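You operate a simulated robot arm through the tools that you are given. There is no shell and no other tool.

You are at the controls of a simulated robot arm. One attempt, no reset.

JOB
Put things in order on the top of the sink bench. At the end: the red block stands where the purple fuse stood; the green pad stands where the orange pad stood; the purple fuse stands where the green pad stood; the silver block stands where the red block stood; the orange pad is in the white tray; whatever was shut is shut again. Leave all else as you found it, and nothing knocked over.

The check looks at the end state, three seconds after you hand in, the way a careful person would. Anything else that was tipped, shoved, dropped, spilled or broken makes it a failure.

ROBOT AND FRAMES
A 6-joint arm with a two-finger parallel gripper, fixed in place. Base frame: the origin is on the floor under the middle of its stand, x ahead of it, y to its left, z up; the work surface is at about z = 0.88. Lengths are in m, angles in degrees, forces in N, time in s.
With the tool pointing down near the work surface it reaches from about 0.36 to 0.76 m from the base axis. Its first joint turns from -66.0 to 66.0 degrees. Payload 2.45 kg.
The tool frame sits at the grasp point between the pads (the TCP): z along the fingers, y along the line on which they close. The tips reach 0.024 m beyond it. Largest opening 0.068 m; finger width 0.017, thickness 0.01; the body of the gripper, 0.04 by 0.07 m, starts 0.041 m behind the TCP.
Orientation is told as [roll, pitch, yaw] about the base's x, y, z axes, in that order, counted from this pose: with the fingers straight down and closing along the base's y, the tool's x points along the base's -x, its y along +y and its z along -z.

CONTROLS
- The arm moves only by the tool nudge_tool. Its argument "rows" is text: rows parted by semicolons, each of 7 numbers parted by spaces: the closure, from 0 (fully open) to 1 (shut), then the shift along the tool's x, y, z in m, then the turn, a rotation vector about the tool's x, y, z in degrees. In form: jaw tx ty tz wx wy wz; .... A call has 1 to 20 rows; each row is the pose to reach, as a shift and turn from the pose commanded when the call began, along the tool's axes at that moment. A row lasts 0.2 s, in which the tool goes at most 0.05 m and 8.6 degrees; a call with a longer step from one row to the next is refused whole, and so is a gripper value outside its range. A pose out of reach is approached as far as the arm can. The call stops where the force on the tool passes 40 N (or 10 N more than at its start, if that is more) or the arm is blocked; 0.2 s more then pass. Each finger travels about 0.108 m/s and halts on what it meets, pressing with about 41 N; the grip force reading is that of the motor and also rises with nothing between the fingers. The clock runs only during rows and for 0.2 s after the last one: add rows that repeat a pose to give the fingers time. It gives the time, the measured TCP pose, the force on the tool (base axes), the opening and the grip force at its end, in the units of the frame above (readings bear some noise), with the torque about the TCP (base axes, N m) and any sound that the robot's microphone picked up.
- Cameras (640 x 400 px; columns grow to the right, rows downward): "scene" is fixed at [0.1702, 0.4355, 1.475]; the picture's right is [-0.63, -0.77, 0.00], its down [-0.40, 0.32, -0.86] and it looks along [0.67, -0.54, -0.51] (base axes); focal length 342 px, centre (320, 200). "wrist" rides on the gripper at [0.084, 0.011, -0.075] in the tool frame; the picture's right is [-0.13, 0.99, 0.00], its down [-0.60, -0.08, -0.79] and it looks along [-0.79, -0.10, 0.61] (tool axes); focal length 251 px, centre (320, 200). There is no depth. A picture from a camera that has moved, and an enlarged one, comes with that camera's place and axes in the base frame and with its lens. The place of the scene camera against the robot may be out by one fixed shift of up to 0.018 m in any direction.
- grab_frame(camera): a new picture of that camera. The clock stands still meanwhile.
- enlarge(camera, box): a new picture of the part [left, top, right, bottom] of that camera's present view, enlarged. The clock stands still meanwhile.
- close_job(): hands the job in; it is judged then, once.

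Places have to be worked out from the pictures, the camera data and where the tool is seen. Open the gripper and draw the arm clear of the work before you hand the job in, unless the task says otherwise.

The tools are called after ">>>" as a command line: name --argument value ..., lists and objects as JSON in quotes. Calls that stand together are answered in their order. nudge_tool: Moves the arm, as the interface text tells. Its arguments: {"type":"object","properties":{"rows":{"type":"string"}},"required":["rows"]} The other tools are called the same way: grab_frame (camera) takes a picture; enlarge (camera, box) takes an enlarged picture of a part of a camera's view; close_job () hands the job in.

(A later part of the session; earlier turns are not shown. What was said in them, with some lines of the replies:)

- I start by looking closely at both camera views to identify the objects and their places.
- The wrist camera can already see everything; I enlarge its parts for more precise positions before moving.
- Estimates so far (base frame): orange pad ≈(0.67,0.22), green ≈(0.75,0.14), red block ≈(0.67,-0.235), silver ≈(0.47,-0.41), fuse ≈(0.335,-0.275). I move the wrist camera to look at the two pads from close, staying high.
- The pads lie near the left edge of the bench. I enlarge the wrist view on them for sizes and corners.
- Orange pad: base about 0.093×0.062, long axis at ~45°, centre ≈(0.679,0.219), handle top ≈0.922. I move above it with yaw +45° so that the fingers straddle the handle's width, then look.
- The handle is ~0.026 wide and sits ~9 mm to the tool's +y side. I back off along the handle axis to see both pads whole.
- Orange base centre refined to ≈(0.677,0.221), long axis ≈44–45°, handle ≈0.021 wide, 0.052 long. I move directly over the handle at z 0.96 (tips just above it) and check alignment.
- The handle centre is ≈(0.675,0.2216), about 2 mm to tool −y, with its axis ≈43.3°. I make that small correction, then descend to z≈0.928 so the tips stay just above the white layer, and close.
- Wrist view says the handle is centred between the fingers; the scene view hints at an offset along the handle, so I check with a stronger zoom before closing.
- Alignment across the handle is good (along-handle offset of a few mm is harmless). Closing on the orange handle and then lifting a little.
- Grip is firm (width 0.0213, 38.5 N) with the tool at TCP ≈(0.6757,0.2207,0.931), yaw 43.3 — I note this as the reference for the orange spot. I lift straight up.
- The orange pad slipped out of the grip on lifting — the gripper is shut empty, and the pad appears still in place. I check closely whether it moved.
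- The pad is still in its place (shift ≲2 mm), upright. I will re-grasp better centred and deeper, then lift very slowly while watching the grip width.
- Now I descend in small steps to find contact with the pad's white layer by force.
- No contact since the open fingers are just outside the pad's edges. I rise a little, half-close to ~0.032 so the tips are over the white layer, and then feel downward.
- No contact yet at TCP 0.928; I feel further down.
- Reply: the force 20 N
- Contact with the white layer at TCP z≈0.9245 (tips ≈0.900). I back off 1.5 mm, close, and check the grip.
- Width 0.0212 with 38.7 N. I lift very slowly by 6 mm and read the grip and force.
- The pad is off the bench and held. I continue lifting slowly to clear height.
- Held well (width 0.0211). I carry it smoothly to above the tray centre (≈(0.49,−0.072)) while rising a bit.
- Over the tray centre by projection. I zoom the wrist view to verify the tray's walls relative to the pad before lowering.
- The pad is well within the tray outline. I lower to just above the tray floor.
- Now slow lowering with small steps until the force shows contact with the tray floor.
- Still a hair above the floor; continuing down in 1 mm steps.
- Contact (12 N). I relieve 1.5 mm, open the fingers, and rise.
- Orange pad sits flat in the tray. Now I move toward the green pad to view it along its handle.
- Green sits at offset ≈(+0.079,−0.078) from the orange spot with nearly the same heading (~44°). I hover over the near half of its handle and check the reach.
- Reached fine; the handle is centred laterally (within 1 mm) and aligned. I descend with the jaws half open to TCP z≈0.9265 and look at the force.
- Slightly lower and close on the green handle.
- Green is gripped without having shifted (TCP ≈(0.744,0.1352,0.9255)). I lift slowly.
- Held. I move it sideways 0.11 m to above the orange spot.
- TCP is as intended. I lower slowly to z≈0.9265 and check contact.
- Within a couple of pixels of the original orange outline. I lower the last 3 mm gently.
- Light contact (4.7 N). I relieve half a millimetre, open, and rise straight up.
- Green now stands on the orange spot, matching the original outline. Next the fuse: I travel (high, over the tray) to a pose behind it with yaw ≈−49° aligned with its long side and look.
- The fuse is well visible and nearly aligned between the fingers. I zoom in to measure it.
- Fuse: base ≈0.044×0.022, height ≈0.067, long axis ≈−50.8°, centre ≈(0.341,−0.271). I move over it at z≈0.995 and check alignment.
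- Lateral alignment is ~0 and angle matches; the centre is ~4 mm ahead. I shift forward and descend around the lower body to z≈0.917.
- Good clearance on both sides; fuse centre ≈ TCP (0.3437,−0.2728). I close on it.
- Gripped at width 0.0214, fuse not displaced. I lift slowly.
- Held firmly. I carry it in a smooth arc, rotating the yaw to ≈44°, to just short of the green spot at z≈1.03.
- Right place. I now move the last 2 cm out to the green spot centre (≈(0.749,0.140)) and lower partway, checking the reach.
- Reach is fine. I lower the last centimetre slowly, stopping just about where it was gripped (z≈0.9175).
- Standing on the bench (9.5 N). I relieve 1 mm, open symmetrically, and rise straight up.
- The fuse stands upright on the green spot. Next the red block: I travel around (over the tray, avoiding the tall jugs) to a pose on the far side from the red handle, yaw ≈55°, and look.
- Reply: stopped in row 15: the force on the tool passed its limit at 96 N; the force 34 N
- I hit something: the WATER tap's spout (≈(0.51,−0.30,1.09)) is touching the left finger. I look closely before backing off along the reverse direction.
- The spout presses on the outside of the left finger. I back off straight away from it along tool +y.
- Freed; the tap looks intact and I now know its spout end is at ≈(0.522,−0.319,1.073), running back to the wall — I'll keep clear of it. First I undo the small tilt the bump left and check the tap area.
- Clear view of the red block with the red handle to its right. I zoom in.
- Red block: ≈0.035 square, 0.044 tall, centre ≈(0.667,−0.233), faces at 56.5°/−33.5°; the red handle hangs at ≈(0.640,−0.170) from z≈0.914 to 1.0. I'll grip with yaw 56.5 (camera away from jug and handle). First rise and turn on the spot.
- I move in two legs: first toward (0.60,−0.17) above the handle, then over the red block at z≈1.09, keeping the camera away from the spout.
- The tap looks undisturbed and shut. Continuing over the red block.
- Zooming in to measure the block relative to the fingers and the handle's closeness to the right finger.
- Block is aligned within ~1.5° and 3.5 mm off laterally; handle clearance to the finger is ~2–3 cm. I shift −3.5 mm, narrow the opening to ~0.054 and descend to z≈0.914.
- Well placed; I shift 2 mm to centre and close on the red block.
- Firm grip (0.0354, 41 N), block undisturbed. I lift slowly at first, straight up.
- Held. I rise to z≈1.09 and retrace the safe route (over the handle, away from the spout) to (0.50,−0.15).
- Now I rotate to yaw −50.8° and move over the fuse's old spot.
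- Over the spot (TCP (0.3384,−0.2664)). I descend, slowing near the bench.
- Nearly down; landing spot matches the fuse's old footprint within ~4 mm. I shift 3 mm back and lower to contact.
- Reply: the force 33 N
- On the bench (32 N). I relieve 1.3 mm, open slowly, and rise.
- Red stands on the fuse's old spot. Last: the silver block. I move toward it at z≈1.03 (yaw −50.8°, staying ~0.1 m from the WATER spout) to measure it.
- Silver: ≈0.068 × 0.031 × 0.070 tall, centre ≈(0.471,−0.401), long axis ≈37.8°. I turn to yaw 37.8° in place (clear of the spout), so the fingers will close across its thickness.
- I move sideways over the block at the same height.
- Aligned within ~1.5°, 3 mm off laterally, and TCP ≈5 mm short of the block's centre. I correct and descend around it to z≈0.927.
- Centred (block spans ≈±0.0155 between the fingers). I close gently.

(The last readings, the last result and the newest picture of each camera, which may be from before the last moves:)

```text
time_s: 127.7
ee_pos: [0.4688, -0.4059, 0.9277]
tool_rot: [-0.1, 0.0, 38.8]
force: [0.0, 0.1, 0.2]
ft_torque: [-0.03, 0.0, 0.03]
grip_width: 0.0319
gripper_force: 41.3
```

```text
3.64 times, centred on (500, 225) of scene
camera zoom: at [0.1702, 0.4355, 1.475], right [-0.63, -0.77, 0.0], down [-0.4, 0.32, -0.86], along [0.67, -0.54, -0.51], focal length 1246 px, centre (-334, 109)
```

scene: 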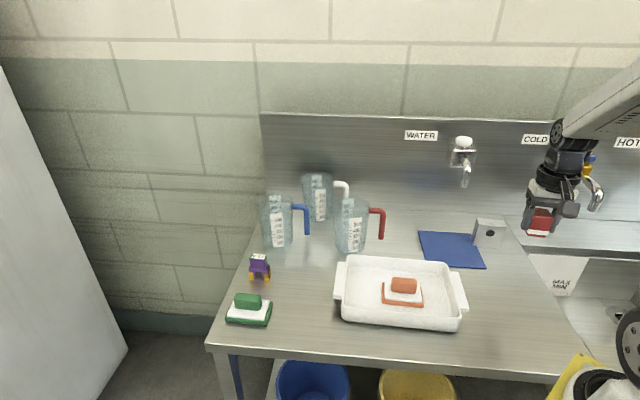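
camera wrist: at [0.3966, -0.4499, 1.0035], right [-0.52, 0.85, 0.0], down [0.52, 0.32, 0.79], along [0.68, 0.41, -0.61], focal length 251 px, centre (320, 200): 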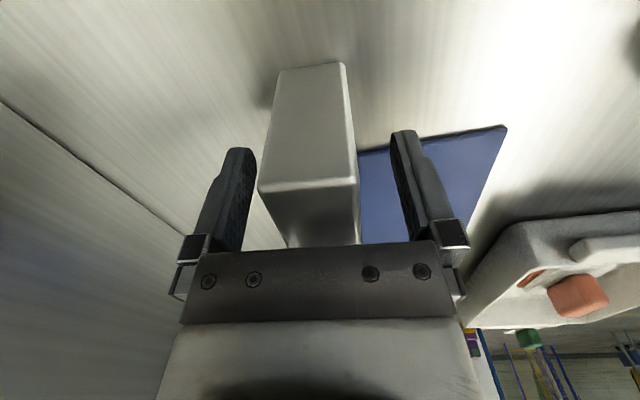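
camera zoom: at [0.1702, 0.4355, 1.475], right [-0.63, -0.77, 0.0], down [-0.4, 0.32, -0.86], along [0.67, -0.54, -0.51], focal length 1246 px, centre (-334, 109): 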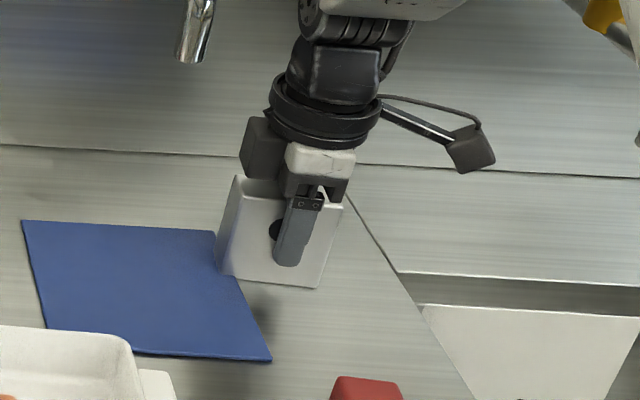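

Gripped at 0.0319 with 41 N. I lift a few mm very slowly and check the load and the mat.

>>> nudge_tool --rows "1 0 0 -0.0005 0 0 0; 1 0 0 -0.001 0 0 0; 1 0 0 -0.0015 0 0 0; 1 0 0 -0.002 0 0 0; 1 0 0 -0.003 0 0 0; 1 0 0 -0.004 0 0 0; 1 0 0 -0.005 0 0 0; 1 0 0 -0.006 0 0 0; 1 0 0 -0.007 0 0 0; 1 0 0 -0.008 0 0 0; 1 0 0 -0.008 0 0 0"

>>> enlarge --camera "wrist" --box '[230, 40, 430, 240]'

>>> enlarge --camera "scene" --box '[440, 170, 560, 280]'

```text
time_s: 130.1
ee_pos: [0.4696, -0.4052, 0.9339]
tool_rot: [0.0, -0.1, 38.8]
force: [-0.7, 0.1, -3.4]
ft_torque: [-0.02, -0.01, -0.01]
grip_width: 0.0317
gripper_force: 40.5
```

```text
2.00 times, centred on (330, 140) of wrist
camera zoom: at [0.3968, -0.4496, 1.0099], right [-0.52, 0.85, 0.0], down [0.52, 0.32, 0.79], along [0.68, 0.41, -0.61], focal length 503 px, centre (300, 320)
```

zoom: 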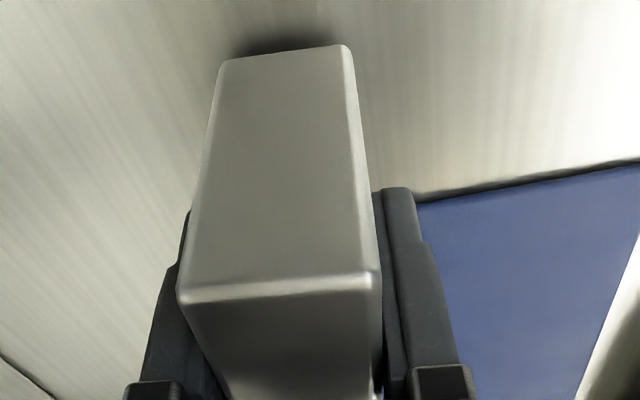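

```text
3.64 times, centred on (500, 225) of scene
camera zoom: at [0.1703, 0.4355, 1.475], right [-0.63, -0.77, 0.0], down [-0.4, 0.32, -0.86], along [0.67, -0.54, -0.51], focal length 1246 px, centre (-334, 109)
```

zoom: 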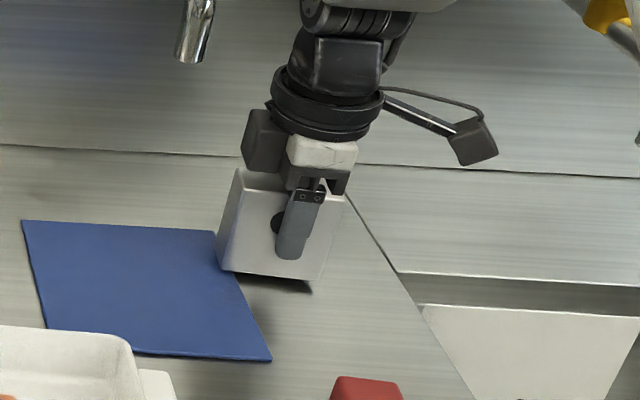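

Load ≈3.4 N, no slip, mat unmoved. I continue the slow lift to z≈1.005.

>>> nudge_tool --rows "1 0 0 -0.001 0 0 0; 1 0 0 -0.003 0 0 0; 1 0 0 -0.006 0 0 0; 1 0 0 -0.010 0 0 0; 1 0 0 -0.014 0 0 0; 1 0 0 -0.018 0 0 0; 1 0 0 -0.023 0 0 0; 1 0 0 -0.028 0 0 0; 1 0 0 -0.033 0 0 0; 1 0 0 -0.038 0 0 0; 1 0 0 -0.043 0 0 0; 1 0 0 -0.048 0 0 0; 1 0 0 -0.053 0 0 0; 1 0 0 -0.058 0 0 0; 1 0 0 -0.063 0 0 0; 1 0 0 -0.067 0 0 0; 1 0 0 -0.070 0 0 0; 1 0 0 -0.070 0 0 0"

>>> enlarge --camera "wrist" --box '[230, 40, 430, 240]'

>>> grab_frame --camera "scene"

```text
time_s: 133.9
ee_pos: [0.4705, -0.4056, 1.0054]
tool_rot: [0.0, -0.1, 38.8]
force: [0.5, 0.2, -3.7]
ft_torque: [-0.02, 0.01, 0.03]
grip_width: 0.0315
gripper_force: 40.6
```

```text
2.00 times, centred on (330, 140) of wrist
camera zoom: at [0.397, -0.4504, 1.0804], right [-0.52, 0.85, 0.0], down [0.52, 0.32, 0.79], along [0.68, 0.41, -0.61], focal length 503 px, centre (300, 320)
```

zoom: 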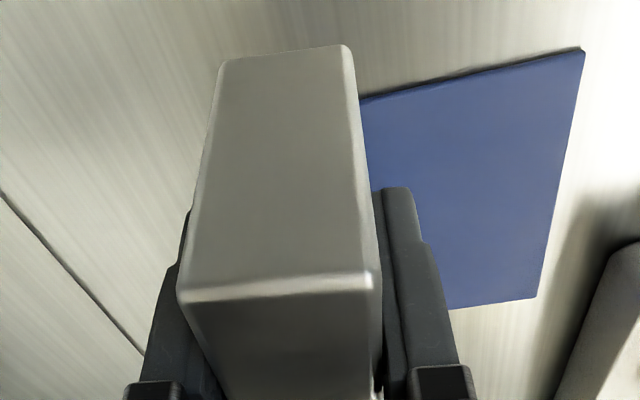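

```text
taken
```

scene: 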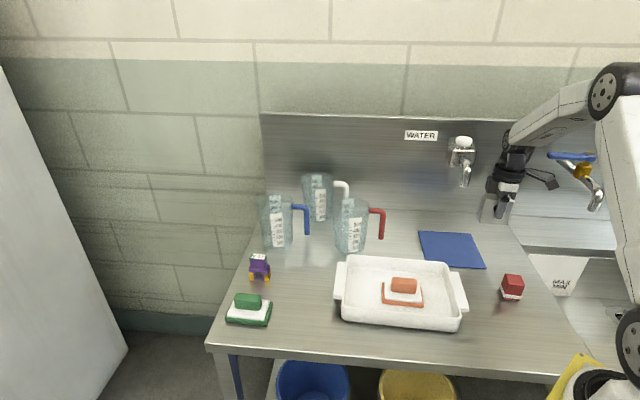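

Secure (0.0315). I carry it away from the spout first (toward the base), then up and round to (0.50,−0.15,1.10) while turning to yaw 56.6°.

>>> nudge_tool --rows "1 0.0031 0.0062 -0.001 0 0 0; 1 0.0117 0.0234 -0.004 0 0 0; 1 0.0215 0.0430 -0.008 0 0 0; 1 0.0313 0.0625 -0.012 0 0 0; 1 0.0391 0.0781 -0.015 0 0 0; 1 0.0263 0.0917 -0.0207 0 0 0; 1 0.0136 0.1053 -0.0264 0 0 0; 1 0.0008 0.1189 -0.0321 0 0 0; 1 -0.0119 0.1325 -0.0379 0 0 0; 1 -0.0247 0.1461 -0.0436 0 0 0; 1 -0.0375 0.1596 -0.0493 0 0 0; 1 -0.0502 0.1732 -0.055 0 0 0; 1 -0.0694 0.1743 -0.0607 0 0 -2.5; 1 -0.0886 0.1753 -0.0664 0 0 -5.1; 1 -0.1078 0.1764 -0.0721 0 0 -7.6; 1 -0.1270 0.1774 -0.0779 0 0 -10.2; 1 -0.1461 0.1785 -0.0836 0 0 -12.7; 1 -0.1653 0.1796 -0.0893 0 0 -15.3; 1 -0.1845 0.1806 -0.095 0 0 -17.8; 1 -0.1845 0.1806 -0.095 0 0 -17.8"

>>> grab_frame --camera "wrist"

>>> grab_frame --camera "scene"

```text
time_s: 138.1
ee_pos: [0.501, -0.1494, 1.1002]
tool_rot: [0.0, -0.1, 56.7]
force: [-0.8, 0.0, -4.1]
ft_torque: [0.02, 0.01, 0.01]
grip_width: 0.0316
gripper_force: 40.4
```

```text
taken
camera wrist: at [0.4457, -0.2141, 1.1761], right [-0.76, 0.65, 0.0], down [0.4, 0.46, 0.79], along [0.52, 0.6, -0.61], focal length 251 px, centre (320, 200)
```

wrist: 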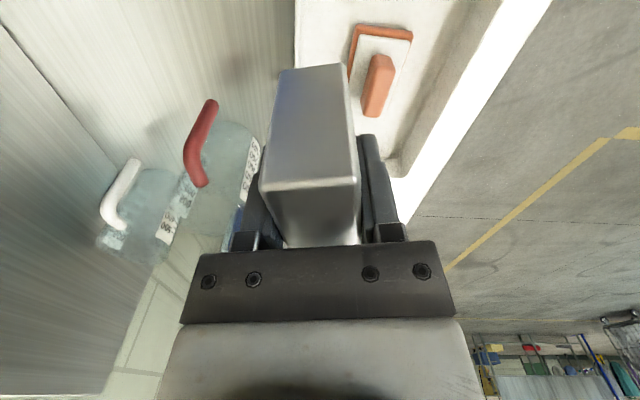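

```text
taken
```

scene: 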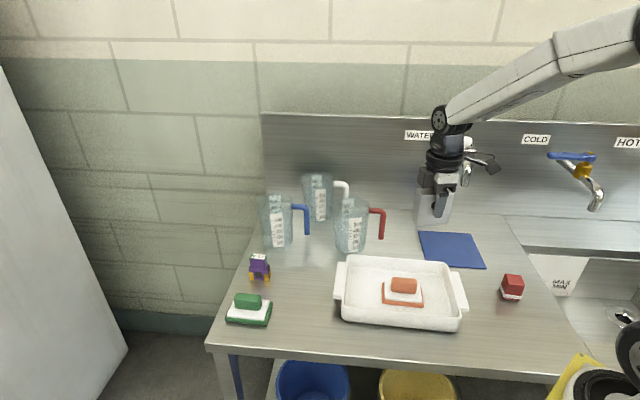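

Secure. I go over the handle at this height to (0.60,−0.17), then over the red block's old spot.

>>> nudge_tool --rows "1 -0.003 -0.007 0 0 0 0; 1 -0.009 -0.022 0 0 0 0; 1 -0.017 -0.042 0 0 0 0; 1 -0.025 -0.062 0 0 0 0; 1 -0.032 -0.080 0 0 0 0; 1 -0.0378 -0.0935 0 0 0 0; 1 -0.0345 -0.110 0 0 0 0; 1 -0.030 -0.129 0 0 0 0; 1 -0.026 -0.149 0 0 0 0; 1 -0.022 -0.168 0 0 0 0; 1 -0.019 -0.182 0 0 0 0; 1 -0.0176 -0.1898 0 0 0 0; 1 -0.0176 -0.1898 0 0 0 0"

>>> grab_frame --camera "wrist"

>>> enlarge --camera "scene" --box '[320, 110, 480, 260]'

```text
time_s: 140.9
ee_pos: [0.6685, -0.2387, 1.0985]
tool_rot: [0.0, -0.2, 56.6]
force: [-0.2, 0.4, -2.8]
ft_torque: [0.01, -0.02, 0.0]
grip_width: 0.032
gripper_force: 41.0
```

```text
taken
camera wrist: at [0.6133, -0.3037, 1.1748], right [-0.76, 0.65, 0.0], down [0.4, 0.46, 0.79], along [0.52, 0.6, -0.61], focal length 251 px, centre (320, 200)
```

wrist: 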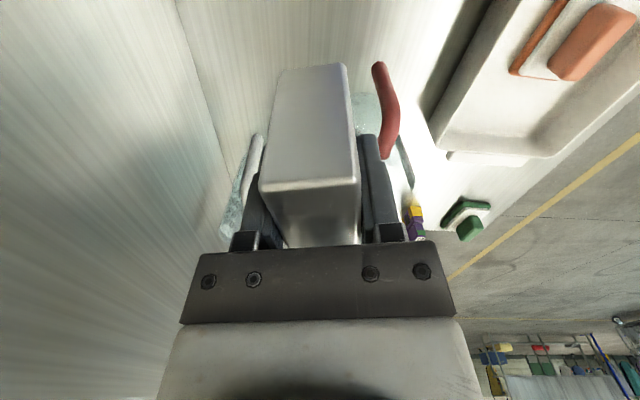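

```text
2.67 times, centred on (400, 185) of scene
camera zoom: at [0.1703, 0.4355, 1.475], right [-0.63, -0.77, 0.0], down [-0.4, 0.32, -0.86], along [0.67, -0.54, -0.51], focal length 913 px, centre (107, 240)
```

zoom: 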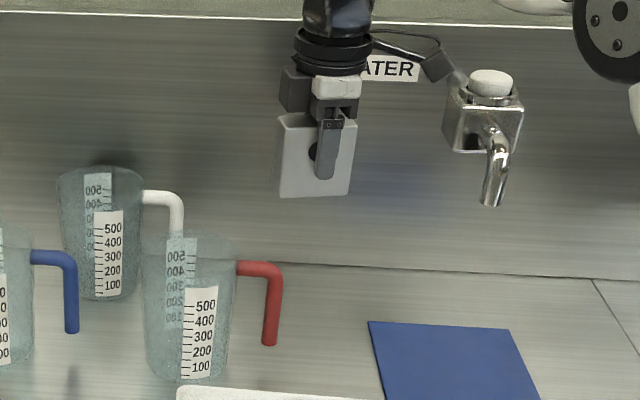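

Exactly over the spot. I descend, slowing near the bench; the handle is ~4 cm away from the block's face.

>>> nudge_tool --rows "1 0 0 0.004 0 0 0; 1 0 0 0.012 0 0 0; 1 0 0 0.022 0 0 0; 1 0 0 0.034 0 0 0; 1 0 0 0.046 0 0 0; 1 0 0 0.058 0 0 0; 1 0 0 0.070 0 0 0; 1 0 0 0.082 0 0 0; 1 0 0 0.094 0 0 0; 1 0 0 0.106 0 0 0; 1 0 0 0.118 0 0 0; 1 0 0 0.129 0 0 0; 1 0 0 0.139 0 0 0; 1 0 0 0.147 0 0 0; 1 0 0 0.153 0 0 0; 1 0 0 0.157 0 0 0; 1 0 0 0.159 0 0 0; 1 0 0 0.159 0 0 0"

>>> grab_frame --camera "wrist"

>>> enlarge --camera "scene" --box '[330, 160, 440, 260]'

```text
time_s: 144.7
ee_pos: [0.6699, -0.2392, 0.9417]
tool_rot: [0.1, -0.1, 56.6]
force: [-0.2, -0.3, -4.2]
ft_torque: [0.04, -0.01, 0.01]
grip_width: 0.0318
gripper_force: 41.3
```

```text
taken
camera wrist: at [0.6139, -0.3036, 1.0174], right [-0.76, 0.65, 0.0], down [0.4, 0.46, 0.79], along [0.52, 0.6, -0.61], focal length 251 px, centre (320, 200)
```

wrist: 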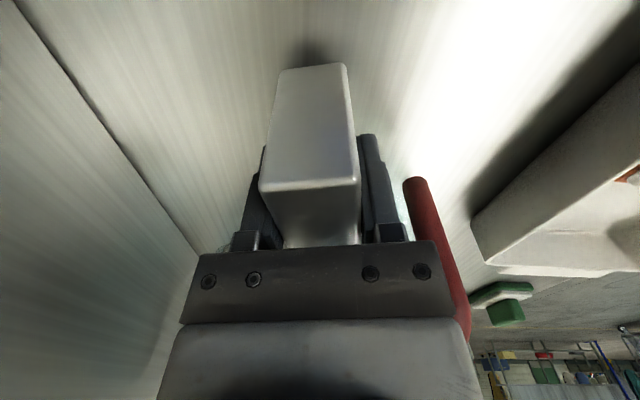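

```text
4.00 times, centred on (385, 210) of scene
camera zoom: at [0.1703, 0.4355, 1.475], right [-0.63, -0.77, 0.0], down [-0.4, 0.32, -0.86], along [0.67, -0.54, -0.51], focal length 1370 px, centre (60, 160)
```

zoom: 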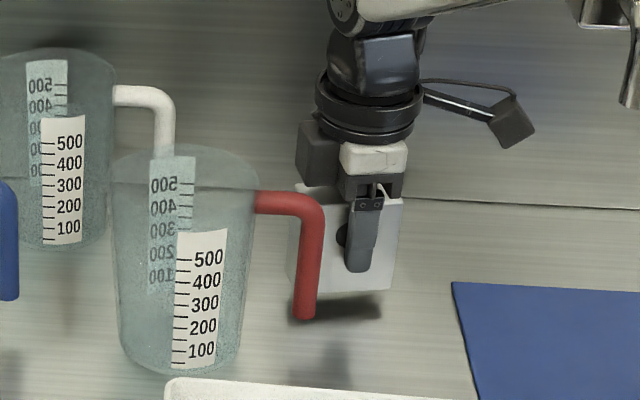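

Horizontal match with the red block's old footprint is good. I lower the final ~13 mm in small steps.

>>> nudge_tool --rows "1 0 0 0.002 0 0 0; 1 0 0 0.004 0 0 0; 1 0 0 0.006 0 0 0; 1 0 0 0.008 0 0 0; 1 0 0 0.0095 0 0 0; 1 0 0 0.010 0 0 0; 1 0 0 0.010 0 0 0"

>>> nudge_tool --rows "1 0 0 0.0005 0 0 0; 1 0 0 0.001 0 0 0; 1 0 0 0.0015 0 0 0; 1 0 0 0.0015 0 0 0"

```text
time_s: 146.3
ee_pos: [0.6695, -0.2384, 0.932]
tool_rot: [0.0, -0.1, 56.6]
force: [0.6, 0.1, -3.9]
ft_torque: [-0.06, 0.0, 0.03]
grip_width: 0.0318
gripper_force: 40.9
```

```text
time_s: 147.3
ee_pos: [0.6702, -0.2388, 0.9296]
tool_rot: [0.0, -0.2, 56.7]
force: [0.5, -0.6, -3.6]
ft_torque: [0.0, -0.03, -0.03]
grip_width: 0.0321
gripper_force: 40.8
```

>>> nudge_tool --rows "1 0 0 0.0005 0 0 0; 1 0 0 0.001 0 0 0; 1 0 0 0.0015 0 0 0; 1 0 0 0.0015 0 0 0"

>>> enlarge --camera "scene" --box '[340, 180, 430, 260]'

```text
time_s: 148.3
ee_pos: [0.6678, -0.2396, 0.9281]
tool_rot: [-0.1, -0.1, 56.7]
force: [-0.5, -0.3, -3.8]
ft_torque: [0.01, 0.03, -0.01]
grip_width: 0.0316
gripper_force: 41.2
```

```text
5.00 times, centred on (385, 220) of scene
camera zoom: at [0.1703, 0.4355, 1.475], right [-0.63, -0.77, 0.0], down [-0.4, 0.32, -0.86], along [0.67, -0.54, -0.51], focal length 1712 px, centre (-5, 100)
```

zoom: 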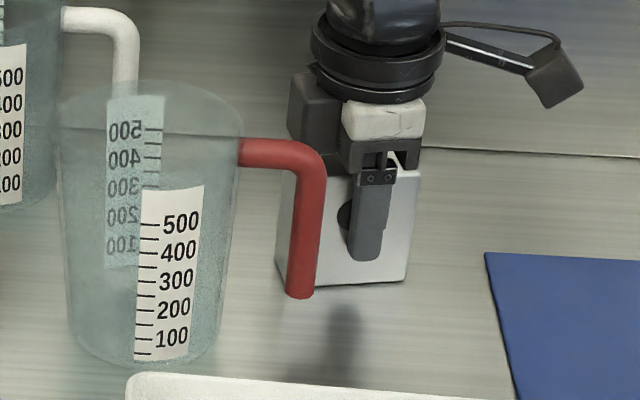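

Still carrying the weight; a bit further down.

>>> nudge_tool --rows "1 0 0 0.0005 0 0 0; 1 0 0 0.001 0 0 0; 1 0 0 0.001 0 0 0"

>>> nudge_tool --rows "1 0 0 0.0005 0 0 0; 1 0 0 0.001 0 0 0; 1 0 0 0.001 0 0 0"

```text
time_s: 149.1
ee_pos: [0.6704, -0.2392, 0.9272]
tool_rot: [-0.1, -0.1, 56.5]
force: [-3.3, 0.8, 3.2]
ft_torque: [0.1, 0.22, 0.06]
grip_width: 0.0318
gripper_force: 40.8
```

```text
time_s: 149.9
ee_pos: [0.6704, -0.238, 0.929]
tool_rot: [-0.1, -0.1, 56.6]
force: [-7.1, 3.4, 18.2]
ft_torque: [0.2, 0.6, -0.01]
grip_width: 0.0317
gripper_force: 41.3
```

On the bench (18 N). I relieve 1 mm, open to ~0.05, and rise straight up.

>>> nudge_tool --rows "1 0 0 -0.001 0 0 0; 1 0 0 -0.001 0 0 0; 0.48 0 0 -0.001 0 0 0; 0.4 0 0 -0.001 0 0 0; 0.3 0 0 -0.001 0 0 0; 0.25 0 0 -0.002 0 0 0; 0.25 0 0 -0.010 0 0 0; 0.25 0 0 -0.025 0 0 0; 0.25 0 0 -0.050 0 0 0; 0.25 0 0 -0.080 0 0 0; 0.25 0 0 -0.110 0 0 0; 0.25 0 0 -0.140 0 0 0; 0.25 0 0 -0.170 0 0 0; 0.25 0 0 -0.170 0 0 0"

>>> grab_frame --camera "wrist"

>>> enlarge --camera "scene" --box '[340, 180, 430, 260]'

```text
time_s: 152.9
ee_pos: [0.6682, -0.2391, 1.0976]
tool_rot: [-0.1, -0.1, 56.6]
force: [-0.2, 0.1, 0.7]
ft_torque: [-0.03, -0.01, 0.0]
grip_width: 0.0509
gripper_force: 0.0
```

```text
taken
camera wrist: at [0.6134, -0.3044, 1.1731], right [-0.76, 0.65, 0.0], down [0.4, 0.46, 0.79], along [0.52, 0.6, -0.61], focal length 251 px, centre (320, 200)
```

wrist: 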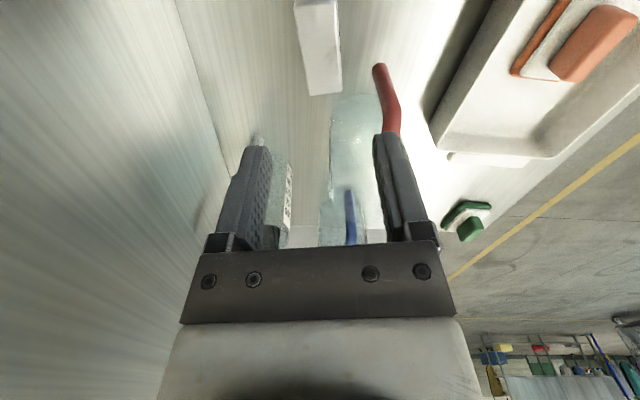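

```text
5.00 times, centred on (385, 220) of scene
camera zoom: at [0.1702, 0.4355, 1.475], right [-0.63, -0.77, 0.0], down [-0.4, 0.32, -0.86], along [0.67, -0.54, -0.51], focal length 1712 px, centre (-5, 100)
```

zoom: 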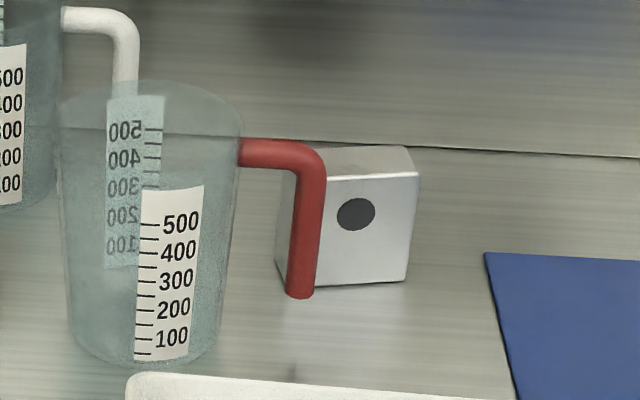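

Silver stands on the red block's spot. I retreat by the same safe route and go back up to the starting pose region.

>>> nudge_tool --rows "0.2 -0.007 0.032 -0.004 0 0 0; 0.1 -0.014 0.064 -0.008 0 0 0; 0 -0.0209 0.0962 -0.010 0 0 0; 0 -0.011 0.120 -0.010 0 0 0; 0 -0.001 0.144 -0.010 0 0 0; 0 0.009 0.168 -0.020 0 0 0; 0 0.0175 0.1907 -0.040 0 0 0; 0 0.0175 0.1907 -0.070 0 0 7; 0 0.0175 0.1907 -0.100 0 0 15; 0 0.0175 0.1907 -0.125 0 0 23; 0 0.0175 0.1907 -0.125 0 0 31; 0 0.0175 0.1907 -0.125 0 0 39; 0 0.0175 0.1907 -0.125 0 0 47; 0 0.0175 0.1907 -0.125 0 0 54; 0 0.0175 0.1907 -0.125 0 0 56.6; 0 0.0175 0.1907 -0.125 0 0 56.6"

>>> grab_frame --camera "scene"

>>> grab_frame --camera "wrist"

```text
time_s: 156.3
ee_pos: [0.4996, -0.1487, 1.2209]
tool_rot: [0.0, 0.0, -0.2]
force: [1.5, 0.2, -1.3]
ft_torque: [-0.02, 0.0, 0.02]
grip_width: 0.0682
gripper_force: 0.1
```

```text
taken
```

scene: 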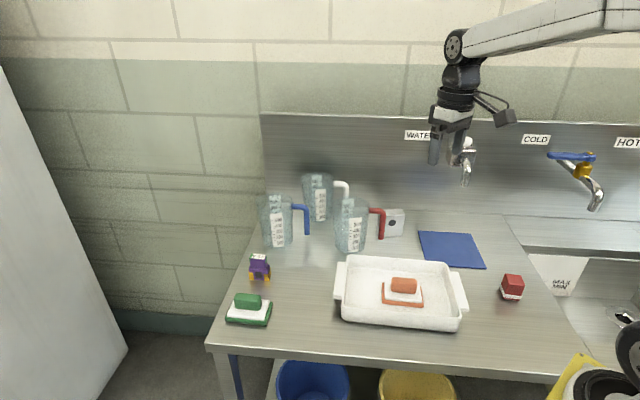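

```text
taken
camera wrist: at [0.4155, -0.1385, 1.2967], right [0.13, 0.99, 0.0], down [0.6, -0.08, 0.79], along [0.79, -0.1, -0.61], focal length 251 px, centre (320, 200)
```

wrist: 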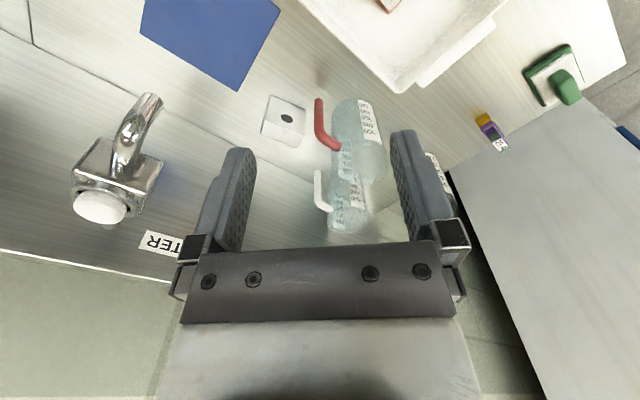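

All items look in place. I return to exactly the starting pose to compare the tap and the rest with the first pictures.

>>> nudge_tool --rows "0 0.025 0 -0.003 0 0 0; 0 0.0508 0.002 -0.0055 0 0 0; 0 0.0508 0.002 -0.0055 0 0 0"

>>> grab_frame --camera "wrist"

>>> grab_frame --camera "scene"

>>> enlarge --camera "scene" --box '[200, 160, 420, 340]'

>>> enlarge --camera "scene" --box '[400, 200, 580, 320]'

>>> enlarge --camera "wrist" --box '[90, 110, 220, 260]'

```text
time_s: 157.1
ee_pos: [0.4482, -0.1471, 1.227]
tool_rot: [0.1, -0.1, 0.0]
force: [0.2, -0.1, -0.3]
ft_torque: [-0.01, 0.03, -0.02]
grip_width: 0.068
gripper_force: 0.1
```

```text
taken
camera wrist: at [0.3643, -0.1364, 1.3021], right [0.13, 0.99, 0.0], down [0.6, -0.08, 0.79], along [0.79, -0.1, -0.61], focal length 251 px, centre (320, 200)
```

wrist: 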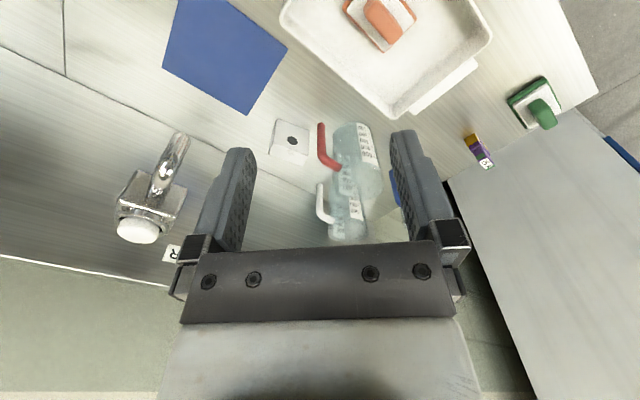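

```text
taken
```

scene: 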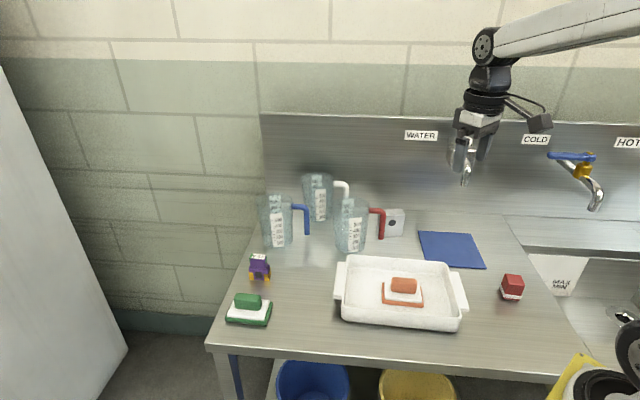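

```text
2.22 times, centred on (310, 250) of scene
camera zoom: at [0.1702, 0.4355, 1.475], right [-0.63, -0.77, 0.0], down [-0.4, 0.32, -0.86], along [0.67, -0.54, -0.51], focal length 761 px, centre (342, 89)
```

zoom: 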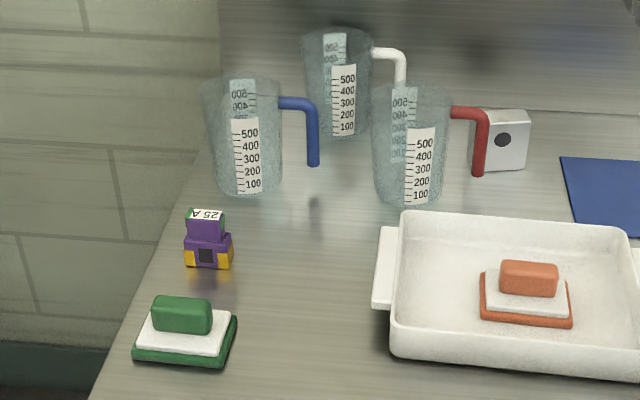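

```text
3.33 times, centred on (490, 260) of scene
camera zoom: at [0.1702, 0.4355, 1.475], right [-0.63, -0.77, 0.0], down [-0.4, 0.32, -0.86], along [0.67, -0.54, -0.51], focal length 1142 px, centre (-247, 0)
```

zoom: 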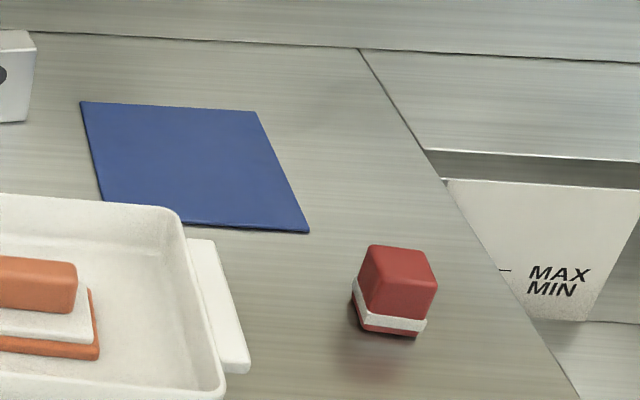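

```text
2.67 times, centred on (155, 185) of wrist
camera zoom: at [0.3643, -0.1364, 1.3021], right [0.13, 0.99, 0.0], down [0.6, -0.08, 0.79], along [0.79, -0.1, -0.61], focal length 670 px, centre (760, 240)
```

zoom: 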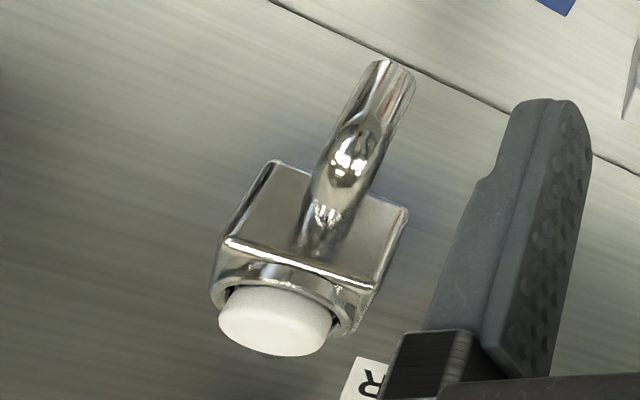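

Everything matches: tap, jugs, mat and tray are as at the start; green is on the orange spot, fuse on the green spot, red on the fuse spot, silver on the red spot, orange in the tray, all upright, and the arm is clear with the gripper open. I hand in.

>>> close_job

```text
The job is handed in.
```

I moved all five items to their places and handed the job in. I don't have the checker's verdict.

| Item | Now stands | Match to the old spot |
|---|---|---|
| Orange pad | In the white tray, roughly central | n/a |
| Green pad | Where the orange pad was | Within a few millimetres |
| Purple fuse | Where the green pad was, upright | Within a few millimetres |
| Red block | Where the purple fuse was, upright | Within a few millimetres |
| Silver block | Where the red block was, upright, behind the red jug handle | Lines up in the pictures |

Two things went wrong along the way:

- **Tap contact:** on the way to the red block, one finger hit the spout of the WATER tap. The force reading was 96 N. I backed off, and a later picture from the starting pose shows the tap looking the same as at the start, with no water running. I judged this from pictures only.
- **Orange pad slip:** the pad slipped out of the first grip and shifted about 2 mm on the bench without tipping. I set the green pad by the orange pad's original position, not the shifted one.

I opened nothing, so there was nothing to shut again. The jugs, tray and blue mat match their starting pictures. The gripper is open and the arm is back at its starting pose, clear of the bench.
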